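You operate a simulated robot arm through the tools that you are given. There is no shell and no other tool. Be economical: measure what you need, move in short steps, check, and stop when the job is done.

You are at the controls of a simulated robot arm. One attempt, no reset.

TASK
Wind the landing leg up clear of the floor and stow the crank.
Fine: the stands carry the frame. Slide the clip off, crank back in LOW till the load dial shows grey, shift to HIGH and give it about half a turn more. End with the lever at FREE and the clip over the crank. Keep hands from under the pad and out of the crank's swing.

It is judged by the outcome, as a careful person would: the job done as asked, and still so three seconds after it is handed in. It fails if anything else is knocked over, pushed out of place, dropped, spilled or broken.

THE ROBOT
A 6-joint arm with a two-finger parallel gripper, fixed in place. Base frame: the origin is at the foot of the arm, x ahead of it, y to its left, z up. Units: m, rad, N and s.
With the tool pointing down near the work surface it reaches from about 0.3 to 0.74 m from the base axis. Its first joint turns from -1.152 to 1.152 rad. Payload 2.45 kg.
The TCP is the grasp point between the finger pads, 0.024 m short of the fingertips. In the tool frame z runs along the fingers and y along their closing line. Largest opening 0.068 m; finger width 0.017, thickness 0.01; the body of the gripper, 0.04 by 0.07 m, starts 0.041 m behind the TCP.
Orientation is told as [roll, pitch, yaw] about the base's x, y, z axes, in that order, counted from this pose: with the fingers straight down and closing along the base's y, the tool's x points along the base's -x, its y along +y and its z along -z.

THE INTERFACE
- The arm moves only by the tool nudge_tool. Its argument "steps" is a list that holds one entry, the list of rows, each a list of 7 numbers: the shift along the base's x, y, z in cm, then the turn, a rotation vector about the base's x, y, z in rad, then the finger opening in cm, from 0 to 6.8. In form: [[[tx, ty, tz, rx, ry, rz, claw], ...]]. A call has 1 to 10 rows; each row is the pose to reach, as a shift and turn from the pose commanded when the call began. Rows are played at 5 a second. More than 0.05 m and 0.15 rad between two rows, or a gripper value outside its range, and nothing of the call is played. Where a pose cannot be reached the arm comes as near as it can. A force on the tool above 90 N (or 10 N above the force at the start of the call, whichever is more), or a blocked arm, ends the call early, and 0.2 s more pass. Each finger travels about 0.108 m/s and halts on what it meets, pressing with about 45 N; the grip force reading is that of the motor and also rises with nothing between the fingers. The clock runs only during rows and for 0.2 s after the last one: add rows that repeat a pose to give the fingers time. It gives the time, the measured TCP pose, the force on the tool (base axes), the opening and the grip force at its end, in the units of the frame above (readings bear some noise), and new pictures: "pictures" is both (left out), scene, wrist or none.
- Cameras (640 x 400 px; columns grow to the right, rows downward): "scene" is fixed at [0.1664, 0.4112, 1.4644]; the picture's right is [-0.78, -0.62, 0.00], its down [-0.34, 0.43, -0.84] and it looks along [0.52, -0.65, -0.55] (base axes); focal length 315 px, centre (320, 200). "wrist" rides on the gripper at [0.084, 0.011, -0.075] in the tool frame; the picture's right is [-0.13, 0.99, 0.00], its down [-0.60, -0.08, -0.79] and it looks along [-0.79, -0.10, 0.61] (tool axes); focal length 251 px, centre (320, 200). There is no depth. A picture from a camera that has moved, and an enlarged one, comes with that camera's place and axes in the base frame and with its lens.
- close_up(camera, box): a new picture of the part [left, top, right, bottom] of that camera's present view, enlarged. No time passes.
- sign_off(): hands the job in; it is judged then, once.

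Work in short steps. Places have to be worked out from the pictures, the camera data and where the tool is seen: move nearer, look again, correct. Check each grasp and each placing, and mend what went wrong. You have 120 turns and 200 pictures in all, those below and enlarged ones among them. Open the gripper and draw the arm clear of the work before you hand the job in, unless the task says otherwise; then end with one line.

The tools are called after "Request:" by a JSON object that holds its "name" and its "arguments". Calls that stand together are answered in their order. nudge_tool: Moves the arm, as the interface text tells. Its arguments: {"type":"object","properties":{"steps":{"type":"array"},"pictures":{"type":"string","enum":["both","scene","wrist","none"]}},"required":["steps"]} The other tools are called the same way: close_up (camera, box) takes an enlarged picture of a part of a camera's view; sign_off () hands the job in.

At the start:

```text
t: 0.0
ee_pos: [0.5024, -0.0054, 1.2798]
ee_rot: [0.0, 0.0, 0.0]
force: [0.6, 0.3, -1.0]
gripper_width: 0.0679
grip_force: 0.2
```

scene: 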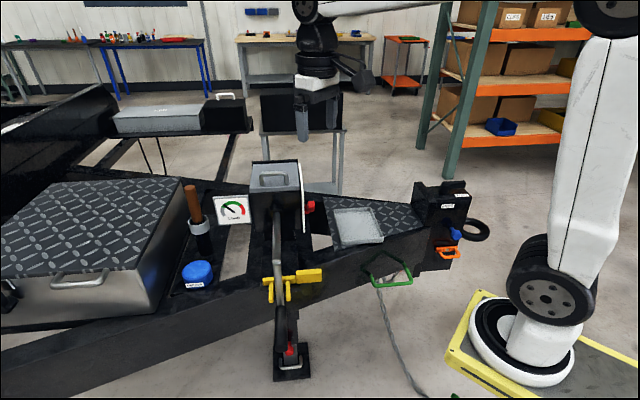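
wrist: 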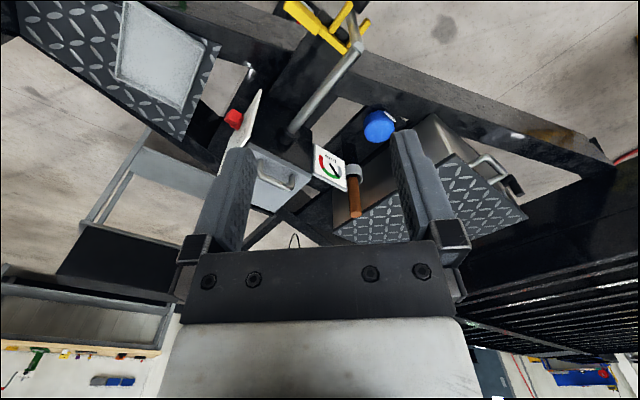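

I'll look closely at the jack, the gear lever, the dial and the clip before moving.

Request:
{"name": "close_up", "arguments": {"camera": "scene", "box": [170, 150, 350, 270]}}

Request:
{"name": "close_up", "arguments": {"camera": "scene", "box": [220, 240, 370, 390]}}

Request:
{"name": "close_up", "arguments": {"camera": "wrist", "box": [180, 0, 440, 230]}}

```text
3.33 times, centred on (260, 210) of scene
camera zoom: at [0.1664, 0.4112, 1.4644], right [-0.78, -0.62, 0.0], down [-0.34, 0.43, -0.84], along [0.52, -0.65, -0.55], focal length 1050 px, centre (520, 167)
```

zoom: 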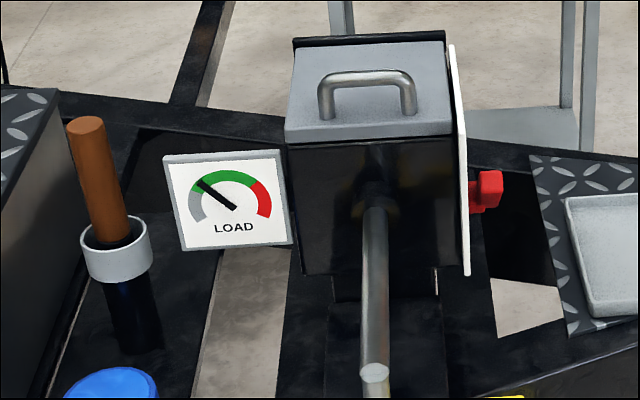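

```text
2.67 times, centred on (295, 315) of scene
camera zoom: at [0.1664, 0.4112, 1.4644], right [-0.78, -0.62, 0.0], down [-0.34, 0.43, -0.84], along [0.52, -0.65, -0.55], focal length 840 px, centre (387, -107)
```

zoom: 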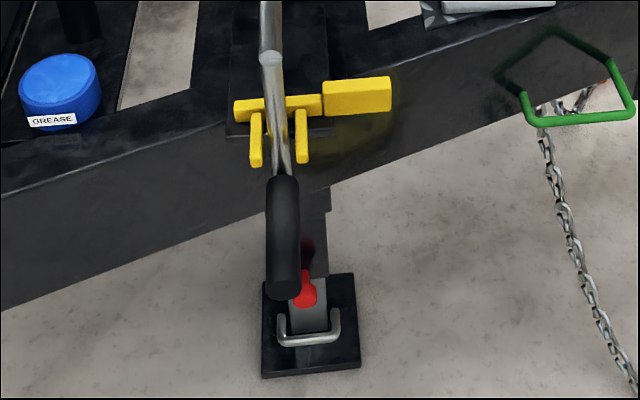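

```text
1.74 times, centred on (310, 115) of wrist
camera zoom: at [0.4193, 0.0052, 1.3572], right [0.13, 0.99, 0.0], down [0.6, -0.08, 0.79], along [0.79, -0.1, -0.61], focal length 437 px, centre (337, 348)
```

zoom: 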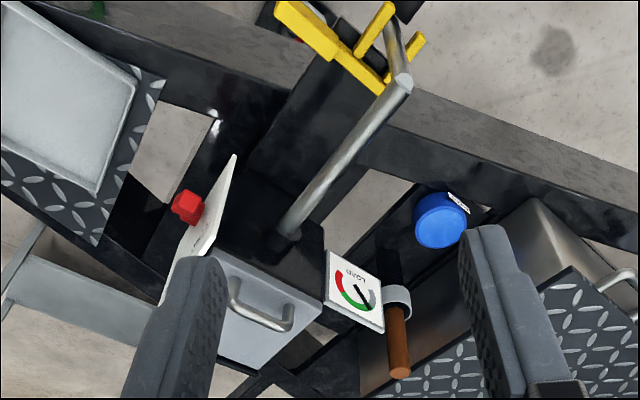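

The gearbox is around (0.75,-0.1,0.95). The crank shaft points to about (-0.7,0.7,0) and its elbow is near (0.60,0.04,0.92). I'll swing round to look at the plate with the red knob.

Request:
{"name": "nudge_tool", "arguments": {"steps": [[[-0.6, -3.7, -2, 0, 0, 0.0875, 6.8], [-1.2, -7.4, -4, 0, 0, 0.175, 6.8], [-1.9, -11.1, -6, 0, 0, 0.2625, 6.8], [-2.5, -14.8, -8, 0, 0, 0.35, 6.8], [-3.1, -18.5, -10, 0, 0, 0.4375, 6.8], [-3.7, -22.2, -12, 0, 0, 0.525, 6.8], [-4.4, -25.9, -14, 0, 0, 0.6125, 6.8], [-5, -29.5, -16, 0, 0, 0.7, 6.8], [-5, -29.5, -16, 0, 0, 0.7, 6.8]]], "pictures": "wrist"}}

```text
t: 2.0
ee_pos: [0.4503, -0.3003, 1.1229]
ee_rot: [0.001, 0.0, 0.701]
force: [-0.6, -0.7, 0.2]
gripper_width: 0.068
grip_force: 0.1
camera wrist: at [0.3796, -0.3466, 1.1998], right [-0.54, 0.84, 0.0], down [0.51, 0.33, 0.79], along [0.67, 0.43, -0.61], focal length 251 px, centre (320, 200)
```

wrist: 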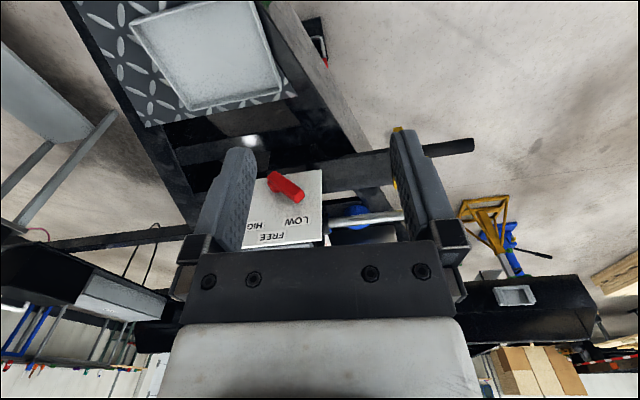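

Request:
{"name": "close_up", "arguments": {"camera": "wrist", "box": [200, 120, 480, 260]}}

```text
2.29 times, centred on (340, 190) of wrist
camera zoom: at [0.3796, -0.3466, 1.1998], right [-0.54, 0.84, 0.0], down [0.51, 0.33, 0.79], along [0.67, 0.43, -0.61], focal length 575 px, centre (274, 223)
```

zoom: 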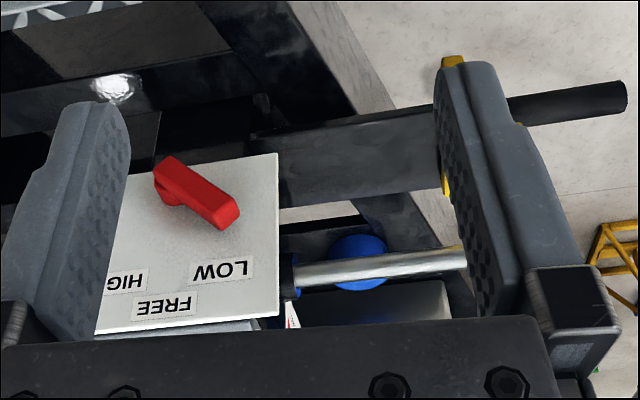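

The lever seems to point to LOW already: pivot below, end towards the LOW label. The crank is a vertical arm below its elbow at (0.6,0.045), radius about 0.16 m, with the black grip running along the axis u≈(-0.71,0.71,0). Next I'll look at the clip from the robot's side.

Request:
{"name": "nudge_tool", "arguments": {"steps": [[[-0.3, 3.8, -1, 0, 0, -0.1, 6.8], [-0.6, 7.6, -2, 0, 0, -0.2, 6.8], [-0.9, 11.4, -3, 0, 0, -0.3, 6.8], [-1.2, 15.2, -4, 0, 0, -0.4, 6.8], [-1.5, 19, -6, 0, 0, -0.5, 6.8], [-1.8, 22.8, -8, 0, 0, -0.6, 6.8], [-2.1, 26.6, -10, 0, 0, -0.7, 6.8], [-2.4, 30.4, -12, 0, 0, -0.8, 6.8], [-2.7, 34.2, -14, 0, 0, -0.9, 6.8], [-3, 38, -15, 0, 0, -1.0, 6.8]]], "pictures": "both"}}

```text
t: 4.2
ee_pos: [0.4198, 0.0775, 0.9691]
ee_rot: [0.0, 0.0, -0.301]
force: [0.0, -0.8, -0.3]
gripper_width: 0.0682
grip_force: 0.1
camera wrist: at [0.343, 0.1121, 1.0464], right [0.42, 0.91, 0.0], down [0.55, -0.25, 0.79], along [0.72, -0.33, -0.61], focal length 251 px, centre (320, 200)
```

scene: 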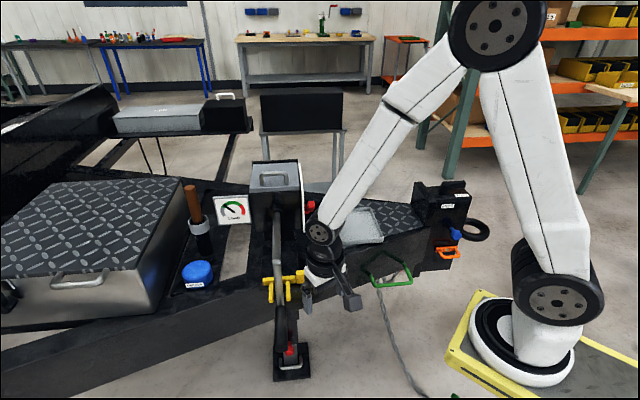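
wrist: 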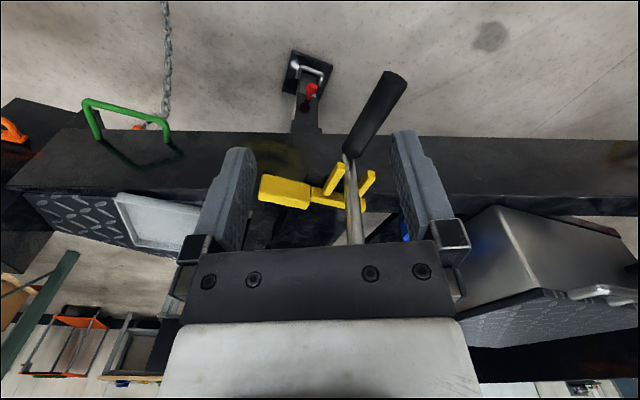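

Request:
{"name": "close_up", "arguments": {"camera": "wrist", "box": [240, 40, 440, 250]}}

Request:
{"name": "close_up", "arguments": {"camera": "scene", "box": [240, 240, 340, 330]}}

```text
1.90 times, centred on (340, 145) of wrist
camera zoom: at [0.343, 0.1121, 1.0464], right [0.42, 0.91, 0.0], down [0.55, -0.25, 0.79], along [0.72, -0.33, -0.61], focal length 479 px, centre (282, 305)
```

zoom: 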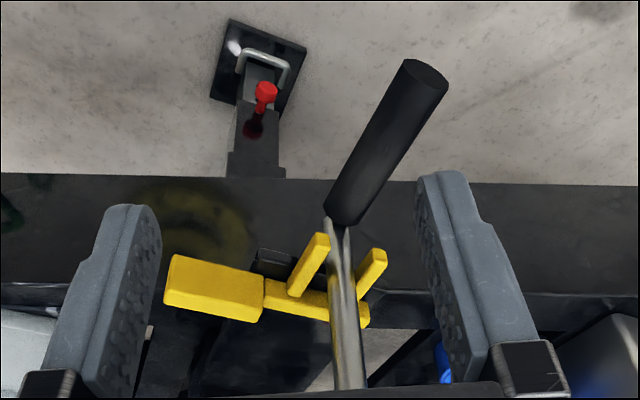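

```text
4.44 times, centred on (290, 285) of scene
camera zoom: at [0.1665, 0.4112, 1.4644], right [-0.78, -0.62, 0.0], down [-0.34, 0.43, -0.84], along [0.52, -0.65, -0.55], focal length 1401 px, centre (453, -178)
```

zoom: 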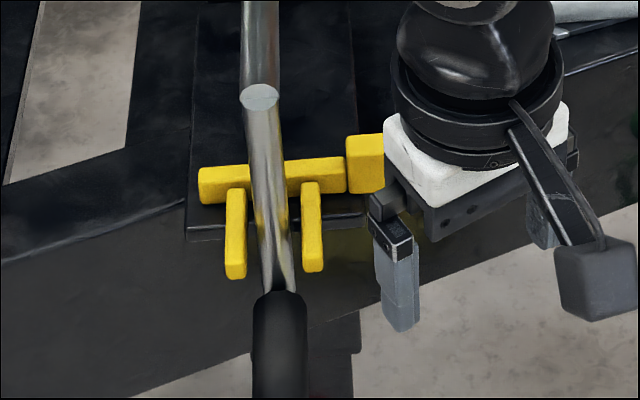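

The clip is a fork with its back bar about 6 cm behind the crank arm. Its prongs point outward along u around the arm, and the yellow tab sits at about (0.58,-0.056,0.80). I'll view it from the side (tab side), tool yawed 45°, to see which way it slides.

Request:
{"name": "nudge_tool", "arguments": {"steps": [[[0.4, -2.1, 1, 0, 0, 0.1085, 6.8], [0.8, -4.3, 2, 0, 0, 0.217, 6.8], [1.4, -6.4, 3, 0, 0, 0.3255, 6.8], [2.2, -8.6, 3, 0, 0, 0.434, 6.8], [3, -10.7, 3, 0, 0, 0.5425, 6.8], [4, -12.8, 3, 0, 0, 0.651, 6.8], [5, -15, 3, 0, 0, 0.7595, 6.8], [6, -17.1, 3, 0, 0, 0.868, 6.8], [7, -19.3, 3, 0, 0, 0.9765, 6.8], [8, -21.4, 3, 0, 0, 1.085, 6.8]]], "pictures": "wrist"}}

Request:
{"name": "close_up", "arguments": {"camera": "wrist", "box": [200, 40, 460, 250]}}

```text
t: 6.4
ee_pos: [0.503, -0.1339, 0.9982]
ee_rot: [-0.001, 0.0, 0.786]
force: [-0.7, -0.8, 0.1]
gripper_width: 0.0681
grip_force: 0.0
camera wrist: at [0.4363, -0.1867, 1.076], right [-0.61, 0.79, 0.0], down [0.48, 0.37, 0.79], along [0.63, 0.48, -0.61], focal length 251 px, centre (320, 200)
```

wrist: 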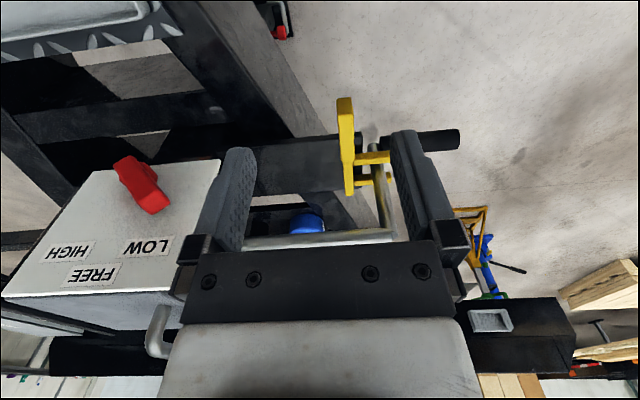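

```text
1.90 times, centred on (330, 145) of wrist
camera zoom: at [0.4363, -0.1867, 1.076], right [-0.61, 0.79, 0.0], down [0.48, 0.37, 0.79], along [0.63, 0.48, -0.61], focal length 479 px, centre (301, 305)
```

zoom: 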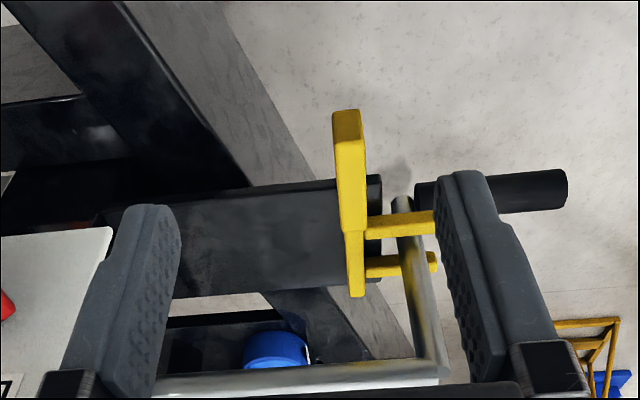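

The fork sits over the end of a dark bracket bar, so the slide direction should be -u, towards the gearbox. Tab estimate is (0.572,-0.048,0.81). I'll move above its outer part with the fingers closing along u.

Request:
{"name": "nudge_tool", "arguments": {"steps": [[[2, 2.5, -1, 0, 0, 0, 6.8], [4, 5, -2, 0, 0, 0, 6.8], [6, 7.6, -3.5, 0, 0, 0, 6.8], [6, 7.6, -7, 0, 0, 0, 6.8], [6, 7.6, -9, 0, 0, 0, 6.8]]], "pictures": "both"}}

Request:
{"name": "close_up", "arguments": {"camera": "scene", "box": [230, 200, 370, 310]}}

```text
t: 7.6
ee_pos: [0.5632, -0.0568, 0.9074]
ee_rot: [-0.001, -0.003, 0.784]
force: [-0.2, 0.8, 0.8]
gripper_width: 0.0678
grip_force: 0.1
camera wrist: at [0.497, -0.1096, 0.9843], right [-0.61, 0.79, 0.0], down [0.48, 0.37, 0.79], along [0.63, 0.48, -0.61], focal length 251 px, centre (320, 200)
```

scene: 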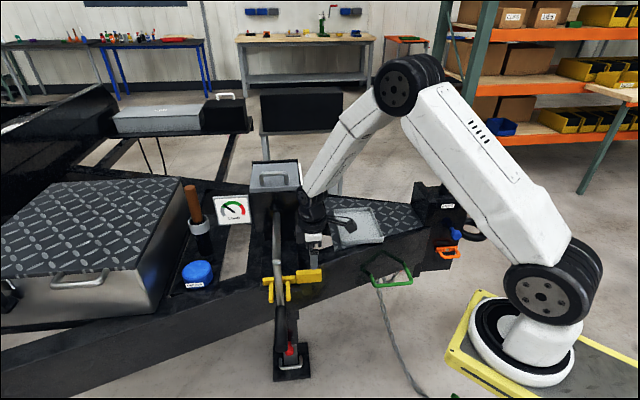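
wrist: 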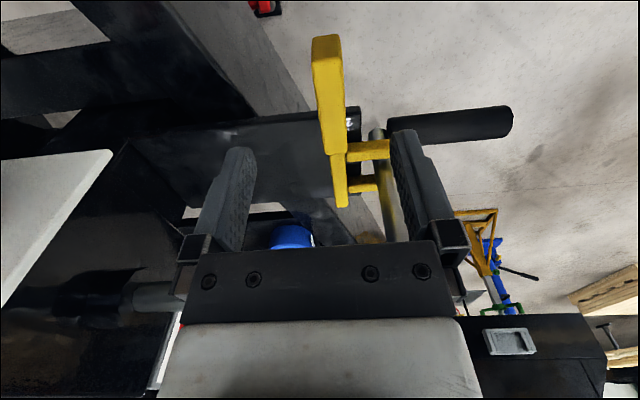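

```text
3.64 times, centred on (300, 255) of scene
camera zoom: at [0.1664, 0.4112, 1.4644], right [-0.78, -0.62, 0.0], down [-0.34, 0.43, -0.84], along [0.52, -0.65, -0.55], focal length 1146 px, centre (393, 0)
```

zoom: 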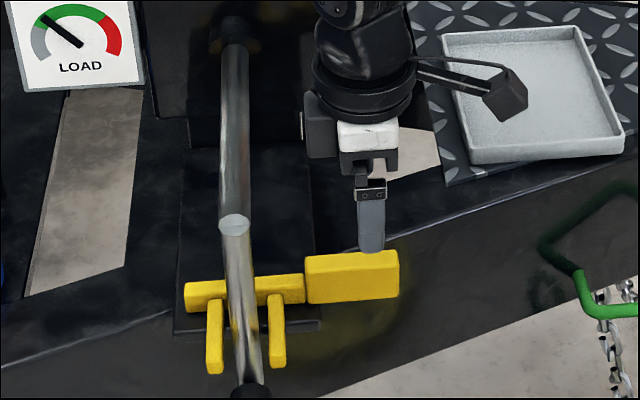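

The tab centre is confirmed at about (0.570,-0.045,0.81). I'll centre on it along u, descend and check before closing.

Request:
{"name": "nudge_tool", "arguments": {"steps": [[[-0.25, 0.25, -3, 0, 0, 0, 6.8], [-0.25, 0.25, -6, 0, 0, 0, 6.8], [-0.25, 0.25, -8, 0, 0, 0, 6.8], [-0.25, 0.25, -9.3, 0, 0, 0, 6.8]]], "pictures": "wrist"}}

Request:
{"name": "close_up", "arguments": {"camera": "scene", "box": [230, 200, 370, 310]}}

```text
t: 8.6
ee_pos: [0.5603, -0.0568, 0.8148]
ee_rot: [0.0, -0.001, 0.785]
force: [-0.2, 0.0, 0.0]
gripper_width: 0.0679
grip_force: 0.0
camera wrist: at [0.494, -0.1085, 0.8918], right [-0.61, 0.79, 0.0], down [0.48, 0.37, 0.79], along [0.63, 0.48, -0.61], focal length 251 px, centre (320, 200)
```

wrist: 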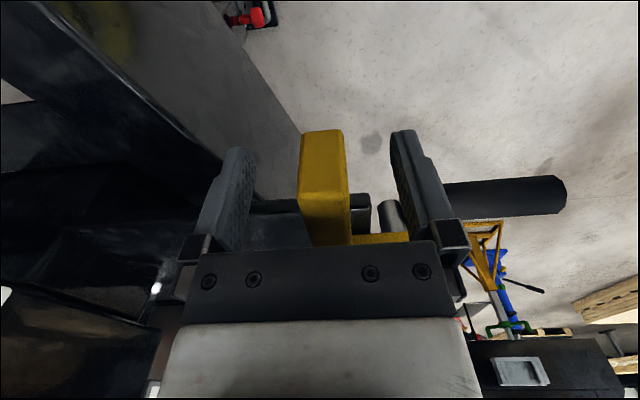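

```text
3.64 times, centred on (300, 255) of scene
camera zoom: at [0.1664, 0.4112, 1.4644], right [-0.78, -0.62, 0.0], down [-0.34, 0.43, -0.84], along [0.52, -0.65, -0.55], focal length 1146 px, centre (393, 0)
```

zoom: 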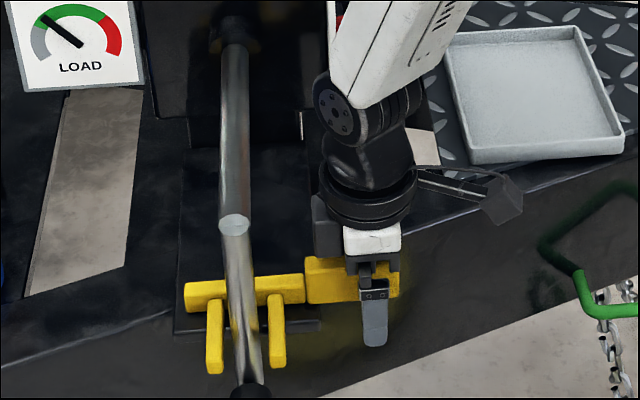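

The tab lies between the fingers. Closing now.

Request:
{"name": "nudge_tool", "arguments": {"steps": [[[0, 0, 0, 0, 0, 0, 4], [0, 0, 0, 0, 0, 0, 1], [0, 0, 0, 0, 0, 0, 1]]], "pictures": "wrist"}}

```text
t: 9.4
ee_pos: [0.5595, -0.0551, 0.8143]
ee_rot: [-0.001, -0.001, 0.786]
force: [0.2, 3.0, -2.0]
gripper_width: 0.0179
grip_force: 36.0
camera wrist: at [0.4937, -0.1083, 0.8918], right [-0.61, 0.79, 0.0], down [0.48, 0.37, 0.79], along [0.63, 0.48, -0.61], focal length 251 px, centre (320, 200)
```

wrist: 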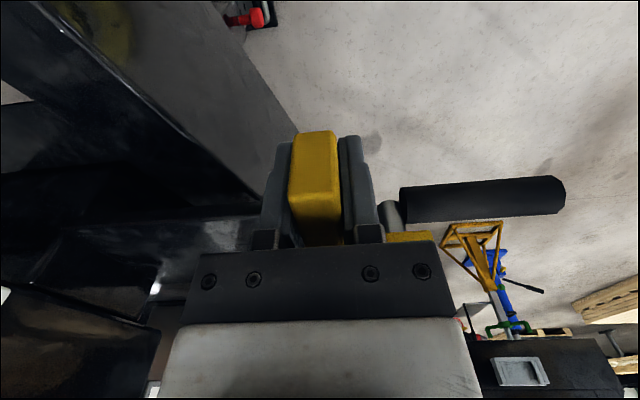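

Gripped, with the tab 18 mm thick. I'll slide gently along -u by 2 cm and read the force.

Request:
{"name": "nudge_tool", "arguments": {"steps": [[[0.35, -0.35, 0, 0, 0, 0, 1], [0.7, -0.7, 0, 0, 0, 0, 1], [1.06, -1.06, 0, 0, 0, 0, 1], [1.41, -1.41, 0, 0, 0, 0, 1]]], "pictures": "wrist"}}

Request:
{"name": "close_up", "arguments": {"camera": "scene", "box": [230, 200, 370, 310]}}

```text
t: 10.4
ee_pos: [0.5735, -0.0684, 0.8149]
ee_rot: [0.004, 0.002, 0.785]
force: [3.0, 5.3, -28.0]
gripper_width: 0.0179
grip_force: 36.2
camera wrist: at [0.5074, -0.1219, 0.8922], right [-0.61, 0.79, 0.0], down [0.49, 0.37, 0.79], along [0.63, 0.48, -0.61], focal length 251 px, centre (320, 200)
```

wrist: 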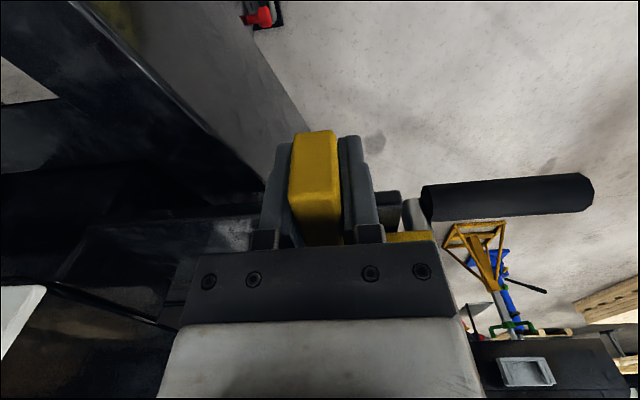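

```text
3.64 times, centred on (300, 255) of scene
camera zoom: at [0.1671, 0.4113, 1.4643], right [-0.78, -0.62, 0.0], down [-0.34, 0.43, -0.84], along [0.52, -0.65, -0.55], focal length 1146 px, centre (393, 0)
```

zoom: 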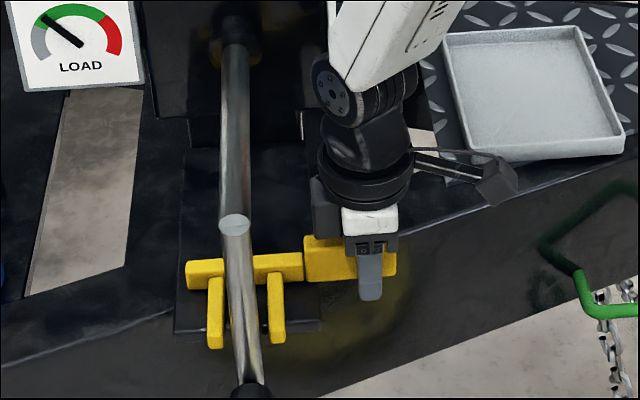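

It slides along -u. There's a vertical pull of -28 N on the tool, so I'll ease down slightly and continue.

Request:
{"name": "nudge_tool", "arguments": {"steps": [[[0.2, -0.2, -0.15, 0, 0, 0, 1], [0.5, -0.5, -0.2, 0, 0, 0, 1], [0.9, -0.9, -0.25, 0, 0, 0, 1], [1.3, -1.3, -0.3, 0, 0, 0, 1]]], "pictures": "wrist"}}

Request:
{"name": "close_up", "arguments": {"camera": "scene", "box": [230, 200, 370, 310]}}

```text
t: 11.4
ee_pos: [0.589, -0.0843, 0.8148]
ee_rot: [-0.002, -0.001, 0.785]
force: [-10.0, -7.8, 18.4]
gripper_width: 0.0176
grip_force: 36.3
camera wrist: at [0.5213, -0.1362, 0.8919], right [-0.61, 0.79, 0.0], down [0.48, 0.37, 0.79], along [0.63, 0.48, -0.61], focal length 251 px, centre (320, 200)
```

wrist: 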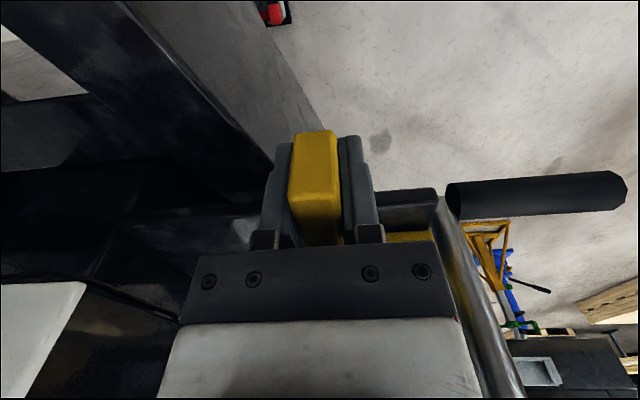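

```text
3.64 times, centred on (300, 255) of scene
camera zoom: at [0.1659, 0.4111, 1.4645], right [-0.78, -0.62, 0.0], down [-0.34, 0.43, -0.84], along [0.52, -0.65, -0.55], focal length 1146 px, centre (393, 0)
```

zoom: 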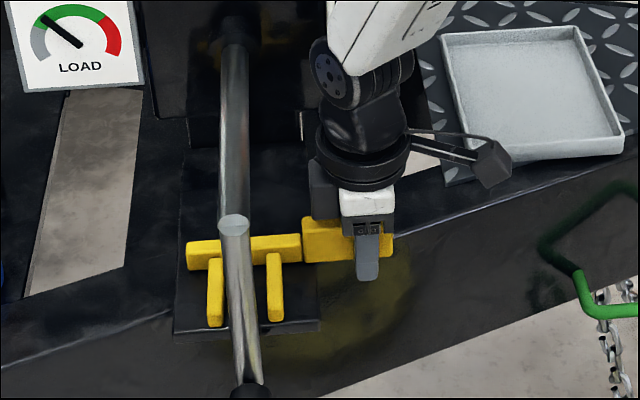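

The slide is level and has travelled about 4 cm. I'll go about 2 cm further for clearance, restoring z.

Request:
{"name": "nudge_tool", "arguments": {"steps": [[[0.2, -0.2, 0.18, 0, 0, 0, 1], [0.6, -0.6, 0.18, 0, 0, 0, 1], [1, -1, 0.18, 0, 0, 0, 1], [1.4, -1.4, 0.18, 0, 0, 0, 1]]], "pictures": "wrist"}}

Request:
{"name": "close_up", "arguments": {"camera": "scene", "box": [230, 200, 370, 310]}}

```text
t: 12.4
ee_pos: [0.5989, -0.0936, 0.8126]
ee_rot: [0.008, 0.005, 0.788]
force: [-17.7, 32.9, -0.3]
gripper_width: 0.039
grip_force: 18.2
camera wrist: at [0.5319, -0.1467, 0.8909], right [-0.61, 0.79, 0.01], down [0.49, 0.37, 0.79], along [0.62, 0.49, -0.61], focal length 251 px, centre (320, 200)
```

wrist: 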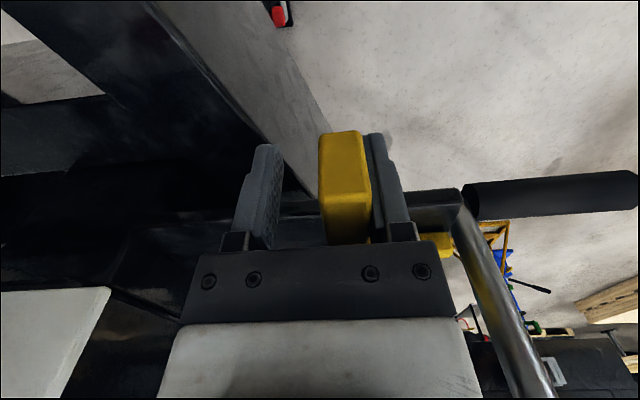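

```text
3.64 times, centred on (300, 255) of scene
camera zoom: at [0.166, 0.412, 1.4642], right [-0.78, -0.62, 0.0], down [-0.34, 0.43, -0.84], along [0.52, -0.65, -0.55], focal length 1146 px, centre (393, 0)
```

zoom: 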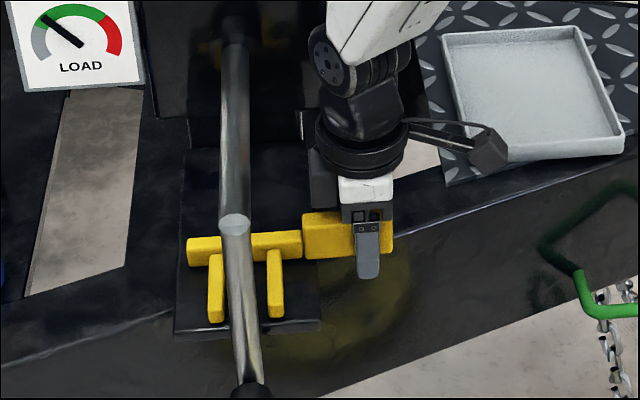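

The clip has reached its end stop after about 4.2 cm, so it's off the arm. I'll open, re-centre and lift clear.

Request:
{"name": "nudge_tool", "arguments": {"steps": [[[-0.5, 0.5, 0, 0, 0, 0, 5], [-0.8, 0.8, 0, 0, 0, 0, 6.8], [-0.8, 0.8, 0, 0, 0, 0, 6.8], [-0.8, 0.8, 3.5, 0, 0, 0, 6.8], [-0.8, 0.8, 7, 0, 0, 0, 6.8], [-2.5, -1.5, 10, 0, 0, 0, 6.8], [-5, -4, 13, 0, 0, 0, 6.8], [-8, -7, 14, 0, 0, 0, 6.8]]], "pictures": "both"}}

Request:
{"name": "close_up", "arguments": {"camera": "wrist", "box": [100, 40, 460, 300]}}

Request:
{"name": "close_up", "arguments": {"camera": "scene", "box": [220, 180, 360, 380]}}

```text
t: 14.2
ee_pos: [0.5233, -0.1659, 0.9541]
ee_rot: [-0.001, -0.001, 0.786]
force: [0.3, -0.1, 0.6]
gripper_width: 0.0678
grip_force: 0.1
camera wrist: at [0.4567, -0.2179, 1.0317], right [-0.61, 0.79, 0.0], down [0.48, 0.37, 0.79], along [0.63, 0.48, -0.61], focal length 251 px, centre (320, 200)
```

scene: 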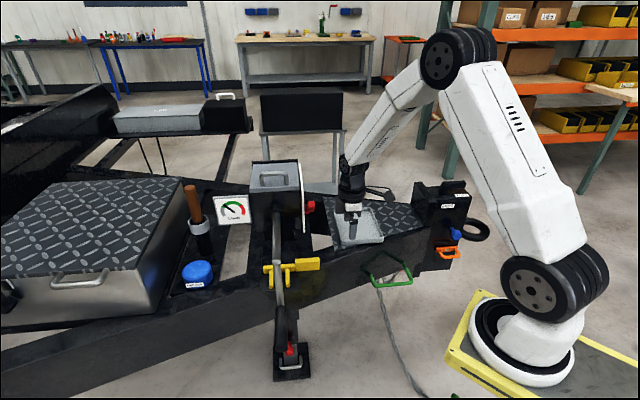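
wrist: 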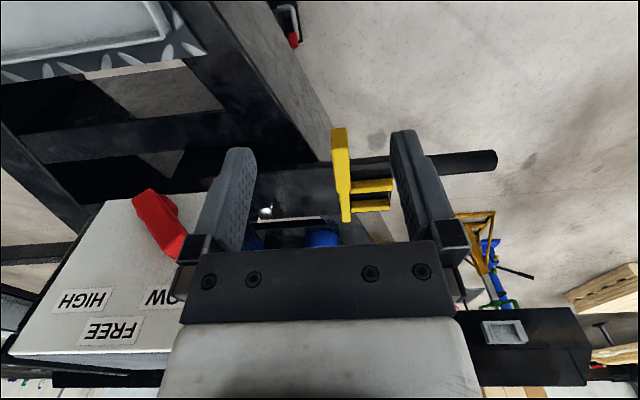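

```text
1.54 times, centred on (280, 170) of wrist
camera zoom: at [0.4567, -0.2179, 1.0317], right [-0.61, 0.79, 0.0], down [0.48, 0.37, 0.79], along [0.63, 0.48, -0.61], focal length 387 px, centre (382, 246)
```

zoom: 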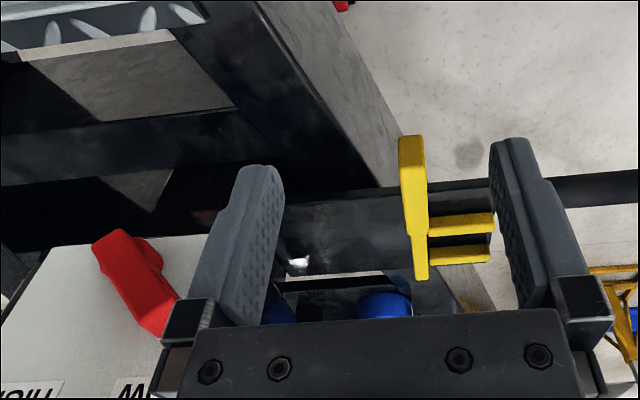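

```text
2.00 times, centred on (290, 280) of scene
camera zoom: at [0.1664, 0.4113, 1.4644], right [-0.78, -0.62, 0.0], down [-0.34, 0.43, -0.84], along [0.52, -0.65, -0.55], focal length 630 px, centre (380, 40)
```

zoom: 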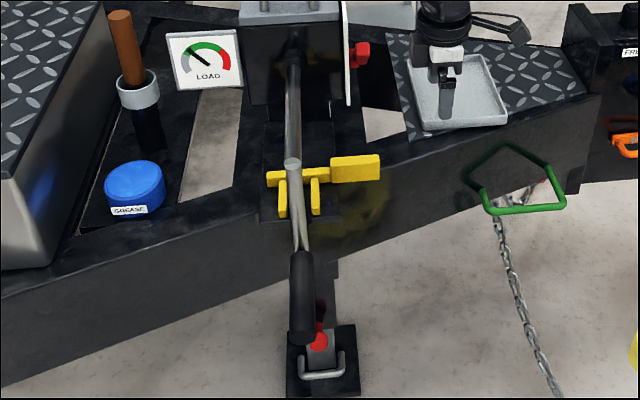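

The clip is retracted and stays there. Now I'll look square at the gear plate to confirm the lever position.

Request:
{"name": "nudge_tool", "arguments": {"steps": [[[0, -3.5, 2, 0, 0, 0, 6.8], [1, -7, 4, 0, 0, 0, 6.8], [2.5, -10.5, 6, 0, 0, 0, 6.8], [4.4, -14.4, 6.6, 0, 0, 0, 6.8], [4.4, -14.4, 6.6, 0, 0, 0, 6.8]]], "pictures": "none"}}

Request:
{"name": "close_up", "arguments": {"camera": "wrist", "box": [180, 60, 460, 250]}}

```text
t: 15.4
ee_pos: [0.565, -0.312, 1.0208]
ee_rot: [0.001, -0.001, 0.785]
force: [0.8, -0.3, 0.1]
gripper_width: 0.0681
grip_force: 0.1
```

```text
2.11 times, centred on (320, 155) of wrist
camera zoom: at [0.497, -0.3646, 1.0985], right [-0.61, 0.79, 0.0], down [0.48, 0.37, 0.79], along [0.63, 0.48, -0.61], focal length 529 px, centre (320, 295)
```

zoom: 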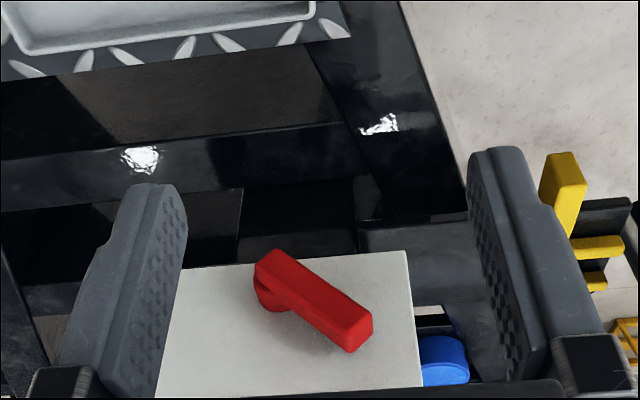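

The lever points up and toward +u, which is LOW. I'll now go to the crank grip, which runs from (0.597,0.048) to (0.509,0.131) at z≈0.76, with the tool down and the fingers closing across it (yaw -45°).

Request:
{"name": "nudge_tool", "arguments": {"steps": [[[-2, 2, 3, 0, 0, -0.1, 6.8], [-5, 5, 6, 0, 0, -0.2, 6.8], [-8, 9, 6, 0, 0, -0.3, 6.8], [-10, 13, 6, 0, 0, -0.4, 6.8], [-11.5, 17, 6, 0, 0, -0.5, 6.8], [-11.5, 21.5, 6, 0, 0, -0.64, 6.8], [-11.5, 26, 6, 0, 0, -0.785, 6.8]]], "pictures": "none"}}

Request:
{"name": "nudge_tool", "arguments": {"steps": [[[0, 4, -1, 0, 0, -0.13, 6.8], [1, 8, -2, 0, 0, -0.26, 6.8], [3, 12, -4, 0, 0, -0.39, 6.8], [6, 15, -6, 0, 0, -0.52, 6.8], [8.7, 15.9, -8, 0, 0, -0.65, 6.8], [8.7, 15.9, -10, 0, 0, -0.785, 6.8], [8.7, 15.9, -14, 0, 0, -0.785, 6.8], [8.7, 15.9, -18, 0, 0, -0.785, 6.8], [8.7, 15.9, -22, 0, 0, -0.785, 6.8]]], "pictures": "both"}}

```text
refused: row 2 steps farther than a row can; nothing moved
```

```text
t: 16.6
ee_pos: [0.631, -0.1567, 0.9504]
ee_rot: [0.011, 0.033, 0.169]
force: [-41.4, 0.3, 19.7]
gripper_width: 0.068
grip_force: 0.0
stopped in row 5: the force on the tool passed its limit (the readings are from after the stop); the commanded pose is now the measured one
camera wrist: at [0.5499, -0.1613, 1.0303], right [-0.04, 1.0, 0.01], down [0.64, 0.02, 0.77], along [0.77, 0.03, -0.64], focal length 251 px, centre (320, 200)
```

scene: 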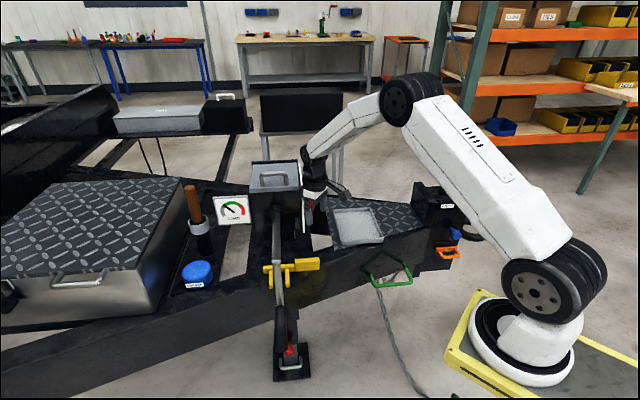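
wrist: 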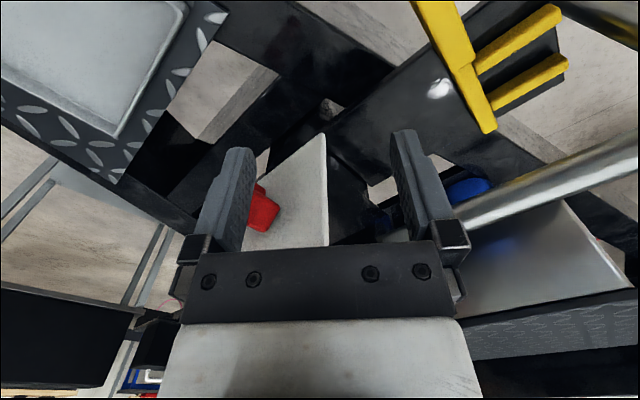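

My mistake: the first call was refused (step too long) and the second ran from the wrong place, bumping the gearbox plate edge. I'll back off straight away along -x and then check for changes.

Request:
{"name": "nudge_tool", "arguments": {"steps": [[[-3, -1, 1, 0, 0, 0, 6.8], [-6, -2, 4, 0, 0, 0.1, 6.8], [-9, -4, 7, 0, 0, 0.2, 6.8], [-11, -6, 10, 0, 0, 0.3, 6.8], [-11, -8, 12, 0, 0, 0.4, 6.8]]], "pictures": "both"}}

Request:
{"name": "close_up", "arguments": {"camera": "wrist", "box": [180, 60, 460, 260]}}

Request:
{"name": "close_up", "arguments": {"camera": "scene", "box": [170, 150, 350, 300]}}

```text
t: 17.8
ee_pos: [0.5255, -0.2352, 1.0698]
ee_rot: [0.009, 0.028, 0.57]
force: [0.0, 0.2, 0.5]
gripper_width: 0.0682
grip_force: 0.1
camera wrist: at [0.4514, -0.271, 1.1492], right [-0.43, 0.9, 0.01], down [0.57, 0.27, 0.78], along [0.7, 0.33, -0.63], focal length 251 px, centre (320, 200)
```

scene: 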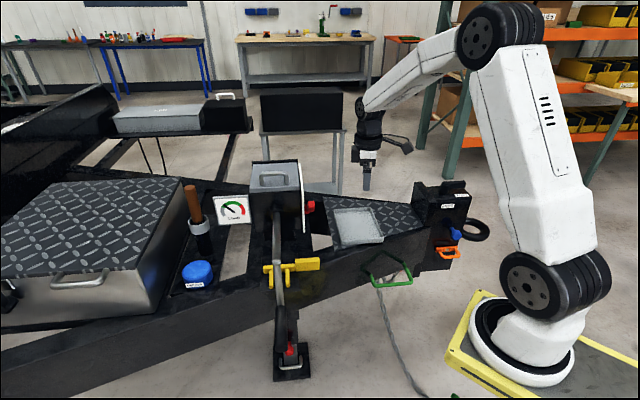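
wrist: 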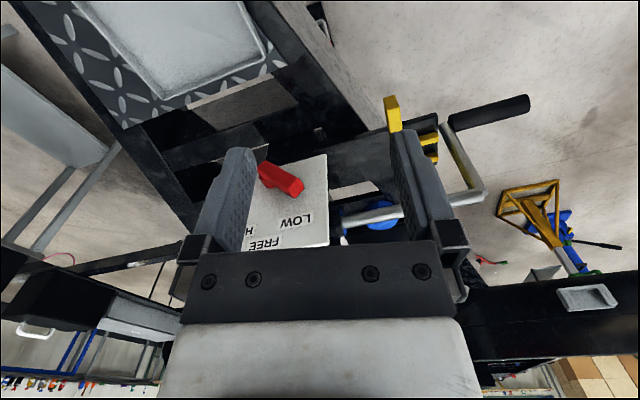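

```text
2.00 times, centred on (320, 160) of wrist
camera zoom: at [0.4514, -0.271, 1.1492], right [-0.43, 0.9, 0.01], down [0.57, 0.27, 0.78], along [0.7, 0.33, -0.63], focal length 503 px, centre (320, 280)
```

zoom: 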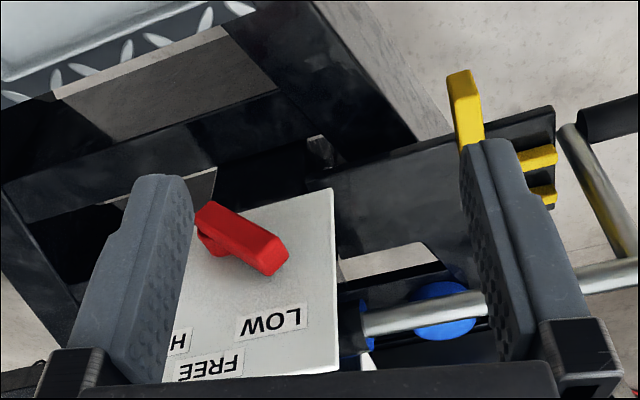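

```text
2.67 times, centred on (260, 225) of scene
camera zoom: at [0.1664, 0.4112, 1.4644], right [-0.78, -0.62, 0.0], down [-0.34, 0.43, -0.84], along [0.52, -0.65, -0.55], focal length 840 px, centre (480, 133)
```

zoom: 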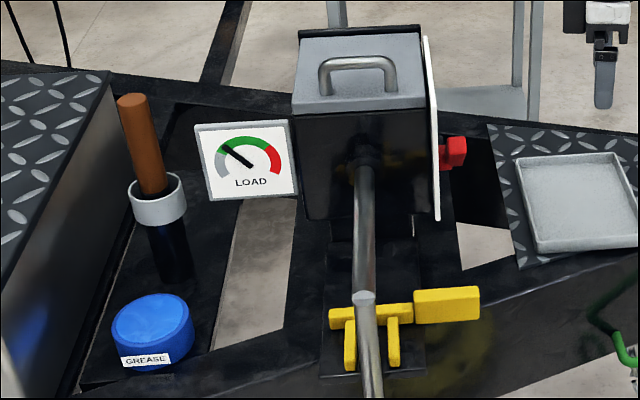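

Nothing changed: lever still LOW, dial unchanged, prongs clear of the crank arm. I'll remove the small tilt and go round in front at a safe height, one call at a time.

Request:
{"name": "nudge_tool", "arguments": {"steps": [[[-2, 3, 1, 0.0075, -0.0285, 0, 6.8], [-4, 7, 1, 0.0075, -0.0285, 0, 6.8], [-6, 11, 1, 0.0075, -0.0285, 0, 6.8], [-8, 15, 1, 0.0075, -0.0285, 0, 6.8], [-9, 19, 1, 0.0075, -0.0285, 0, 6.8]]], "pictures": "none"}}

```text
t: 19.0
ee_pos: [0.4361, -0.0477, 1.0781]
ee_rot: [0.001, -0.003, 0.569]
force: [0.4, 0.4, 0.6]
gripper_width: 0.068
grip_force: 0.1
```

Tilt is fixed. Next: turn to yaw -45° while moving in front of the grip, still high.

Request:
{"name": "nudge_tool", "arguments": {"steps": [[[0, 2, 0, 0, 0, -0.1355, 6.8], [0, 4, 0, 0, 0, -0.271, 6.8], [0, 6, 0, 0, 0, -0.4065, 6.8], [0, 8, 0, 0, 0, -0.542, 6.8], [0, 10, 0, 0, 0, -0.6775, 6.8], [2, 12, 0, 0, 0, -0.813, 6.8], [4, 14, -1, 0, 0, -0.9485, 6.8], [6, 15, -3, 0, 0, -1.084, 6.8], [8, 15.6, -5, 0, 0, -1.2195, 6.8], [10, 15.6, -8, 0, 0, -1.355, 6.8]]], "pictures": "both"}}

```text
t: 21.2
ee_pos: [0.535, 0.1119, 0.9995]
ee_rot: [0.0, -0.003, -0.79]
force: [0.9, 0.1, 0.3]
gripper_width: 0.068
grip_force: 0.0
camera wrist: at [0.4844, 0.1786, 1.0759], right [0.79, 0.61, 0.0], down [0.37, -0.48, 0.79], along [0.48, -0.63, -0.61], focal length 251 px, centre (320, 200)
```

scene: 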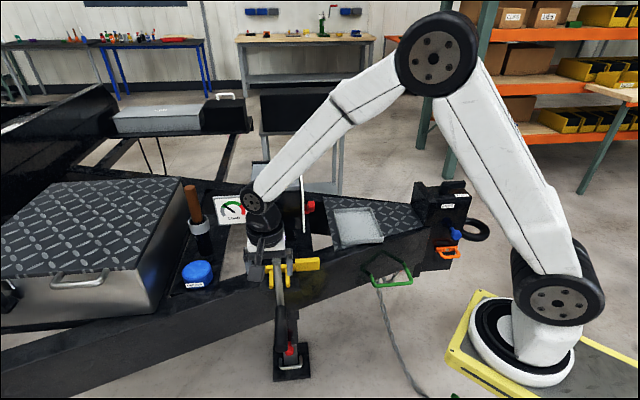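
wrist: 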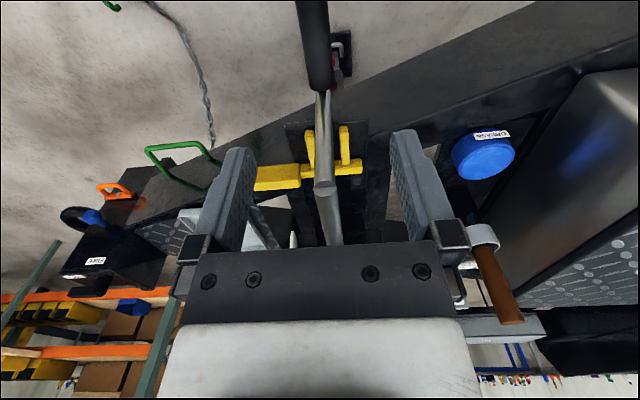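

Fingers are aligned over the grip. Descending in stages.

Request:
{"name": "nudge_tool", "arguments": {"steps": [[[0.1, 0, -4, 0, 0, 0, 6.8], [0.1, 0, -8, 0, 0, 0, 6.8], [0.1, 0, -12, 0, 0, 0, 6.8], [0.1, 0, -16, 0, 0, 0, 6.8], [0.1, 0, -19, 0, 0, 0, 6.8]]], "pictures": "both"}}

```text
t: 22.4
ee_pos: [0.5369, 0.1123, 0.8077]
ee_rot: [0.0, -0.003, -0.785]
force: [-1.0, 0.0, 1.0]
gripper_width: 0.0681
grip_force: 0.0
camera wrist: at [0.486, 0.1789, 0.8846], right [0.79, 0.61, 0.0], down [0.37, -0.48, 0.79], along [0.48, -0.63, -0.61], focal length 251 px, centre (320, 200)
```

scene: 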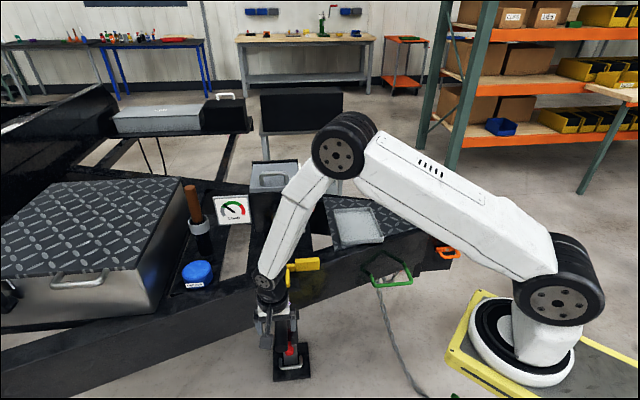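
wrist: 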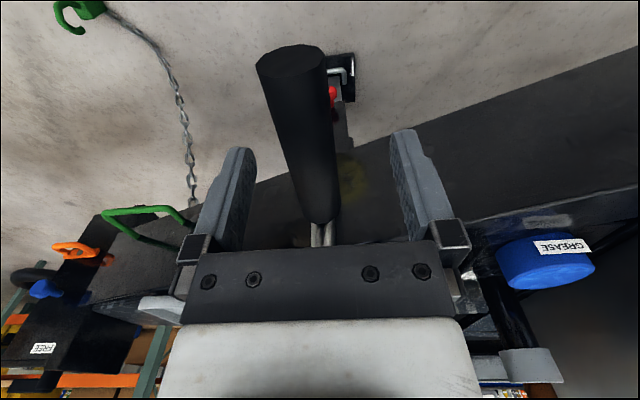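

The grip lies between the fingers. Lower to z≈0.762 and close.

Request:
{"name": "nudge_tool", "arguments": {"steps": [[[0, 0, -2.5, 0, 0, 0, 6.8], [0, 0, -4.6, 0, 0, 0, 6.8], [0, 0, -4.6, 0, 0, 0, 4], [0, 0, -4.6, 0, 0, 0, 1.5], [0, 0, -4.6, 0, 0, 0, 1.5]]], "pictures": "wrist"}}

```text
t: 23.6
ee_pos: [0.5341, 0.1093, 0.7619]
ee_rot: [-0.003, -0.002, -0.784]
force: [-1.1, -8.9, -7.2]
gripper_width: 0.0317
grip_force: 44.6
camera wrist: at [0.4838, 0.1767, 0.8395], right [0.79, 0.61, 0.0], down [0.37, -0.48, 0.79], along [0.48, -0.63, -0.61], focal length 251 px, centre (320, 200)
```

wrist: 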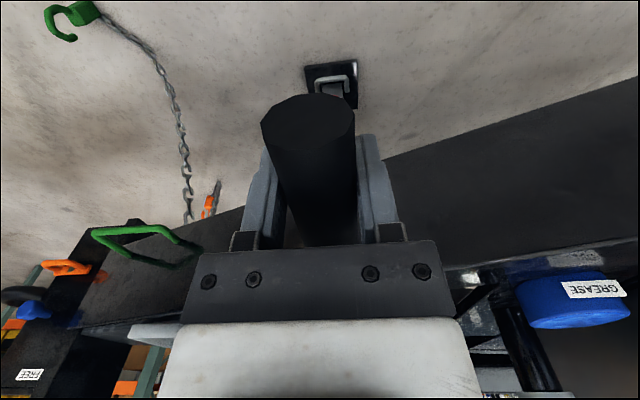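

Gripped (32 mm). The grip circle's centre should be about 0.156 m above it. I'll try 30° counter-clockwise as an operator would see it (bottom toward v), then read force and dial.

Request:
{"name": "nudge_tool", "arguments": {"steps": [[[-0.97, -0.97, 0.06, 0, 0, 0, 1.5], [-1.92, -1.92, 0.24, 0, 0, 0, 1.5], [-2.86, -2.86, 0.53, 0, 0, 0, 1.5], [-3.77, -3.77, 0.94, 0, 0, 0, 1.5], [-4.66, -4.66, 1.46, 0, 0, 0, 1.5], [-5.52, -5.52, 2.09, 0, 0, 0, 1.5]]], "pictures": "both"}}

Request:
{"name": "close_up", "arguments": {"camera": "scene", "box": [200, 180, 280, 240]}}

```text
t: 25.0
ee_pos: [0.4816, 0.0557, 0.7818]
ee_rot: [0.0, -0.001, -0.785]
force: [-1.5, 15.5, -6.3]
gripper_width: 0.0316
grip_force: 44.6
camera wrist: at [0.4297, 0.1219, 0.8593], right [0.79, 0.61, 0.0], down [0.37, -0.48, 0.79], along [0.48, -0.63, -0.61], focal length 251 px, centre (320, 200)
```

scene: 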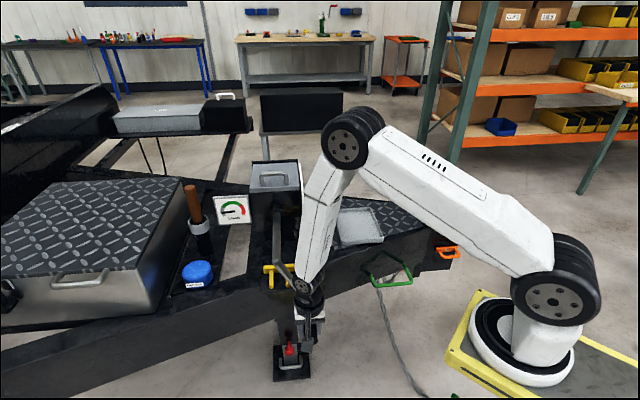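
wrist: 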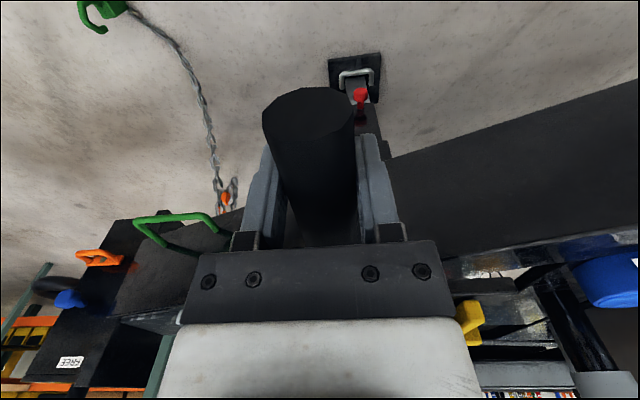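

```text
6.67 times, centred on (240, 210) of scene
camera zoom: at [0.1665, 0.4116, 1.4643], right [-0.78, -0.62, 0.0], down [-0.34, 0.43, -0.84], along [0.52, -0.65, -0.55], focal length 2101 px, centre (853, 133)
```

zoom: 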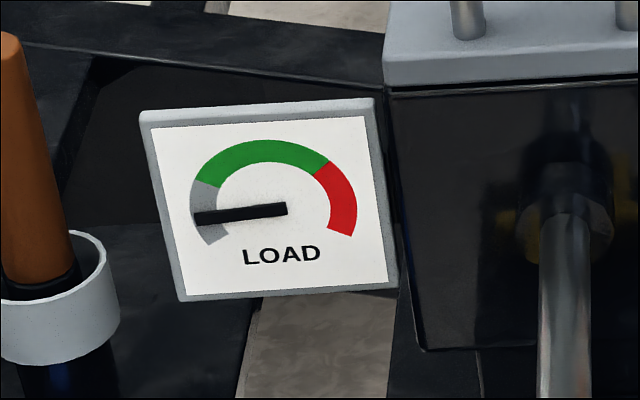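

The direction is right and the needle is already well in the grey. I'll go a little further (15°) for margin, then release.

Request:
{"name": "nudge_tool", "arguments": {"steps": [[[-1.2, -1.2, 1.13, 0, 0, 0, 1.5], [-2.28, -2.28, 2.48, 0, 0, 0, 1.5], [-2.28, -2.28, 2.48, 0, 0, 0, 1.5]]], "pictures": "none"}}

Request:
{"name": "close_up", "arguments": {"camera": "scene", "box": [200, 180, 330, 390]}}

```text
t: 25.8
ee_pos: [0.458, 0.0324, 0.8051]
ee_rot: [-0.002, 0.0, -0.785]
force: [-4.3, 13.4, -7.2]
gripper_width: 0.0315
grip_force: 44.9
```

```text
1.90 times, centred on (265, 285) of scene
camera zoom: at [0.1664, 0.4116, 1.4643], right [-0.78, -0.62, 0.0], down [-0.34, 0.43, -0.84], along [0.52, -0.65, -0.55], focal length 600 px, centre (425, 38)
```

zoom: 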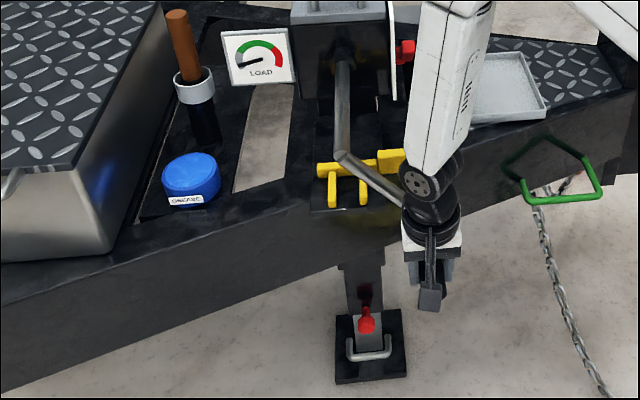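

Needle is low in the grey. Release and lift straight up, checking the crank stays put.

Request:
{"name": "nudge_tool", "arguments": {"steps": [[[0, 0, 0, 0, 0, 0, 4], [0, 0, 0, 0, 0, 0, 6.8], [0, 0, 0, 0, 0, 0, 6.8], [0, 0, 4, 0, 0, 0, 6.8], [0, 0, 8.5, 0, 0, 0, 6.8], [-1, 0, 13, 0, 0, 0, 6.8], [-2, 0, 17.5, 0, 0, 0, 6.8], [-3, 0, 22, 0, 0, 0, 6.8], [-3, 0, 26, 0, 0, 0, 6.8]]], "pictures": "scene"}}

Request:
{"name": "close_up", "arguments": {"camera": "scene", "box": [200, 180, 330, 390]}}

```text
t: 27.8
ee_pos: [0.4286, 0.0352, 1.0724]
ee_rot: [-0.002, 0.001, -0.785]
force: [0.4, 0.6, 0.2]
gripper_width: 0.068
grip_force: 0.0
```

scene: 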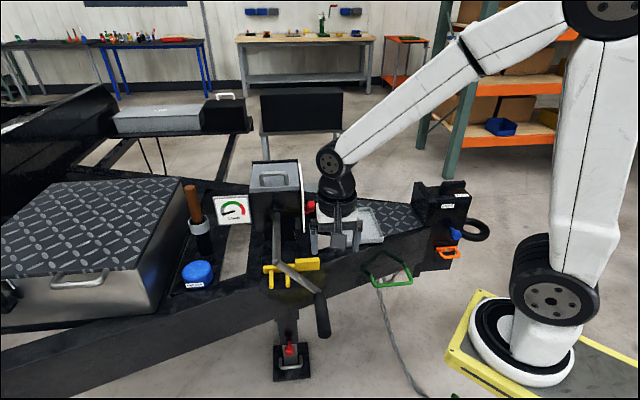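

```text
1.90 times, centred on (265, 285) of scene
camera zoom: at [0.1664, 0.4112, 1.4644], right [-0.78, -0.62, 0.0], down [-0.34, 0.43, -0.84], along [0.52, -0.65, -0.55], focal length 600 px, centre (425, 38)
```

zoom: 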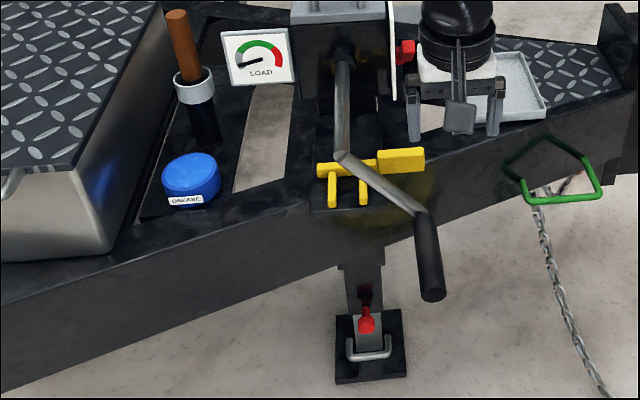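

The crank holds at about 45° and the needle stays in the grey. Now I'll swing back to the plate side at safe height.

Request:
{"name": "nudge_tool", "arguments": {"steps": [[[-1, -3.5, 1, 0, 0, 0.145, 6.8], [-2, -7, 2, 0, 0, 0.29, 6.8], [-3, -10.5, 3, 0, 0, 0.435, 6.8], [-3, -14, 3, 0, 0, 0.58, 6.8], [-3, -17.5, 3, 0, 0, 0.725, 6.8], [-2, -21, 3, 0, 0, 0.87, 6.8], [-1, -24.5, 3, 0, 0, 1.015, 6.8], [0, -28, 3, 0, 0, 1.16, 6.8], [2, -32, 2, 0, 0, 1.305, 6.8], [4, -36, 1, 0, 0, 1.45, 6.8]]], "pictures": "none"}}

```text
t: 30.0
ee_pos: [0.4666, -0.3295, 1.0784]
ee_rot: [0.0, -0.001, 0.667]
force: [0.0, -0.8, 0.0]
gripper_width: 0.0679
grip_force: 0.1
```

Finish the yaw to 45°.

Request:
{"name": "nudge_tool", "arguments": {"steps": [[[2, -2, -2, 0, 0, 0.118, 6.8], [4, -4, -5, 0, 0, 0.118, 6.8]]], "pictures": "none"}}

```text
t: 30.6
ee_pos: [0.5074, -0.3715, 1.0304]
ee_rot: [-0.003, -0.001, 0.783]
force: [0.7, -0.5, -0.1]
gripper_width: 0.0682
grip_force: 0.2
```

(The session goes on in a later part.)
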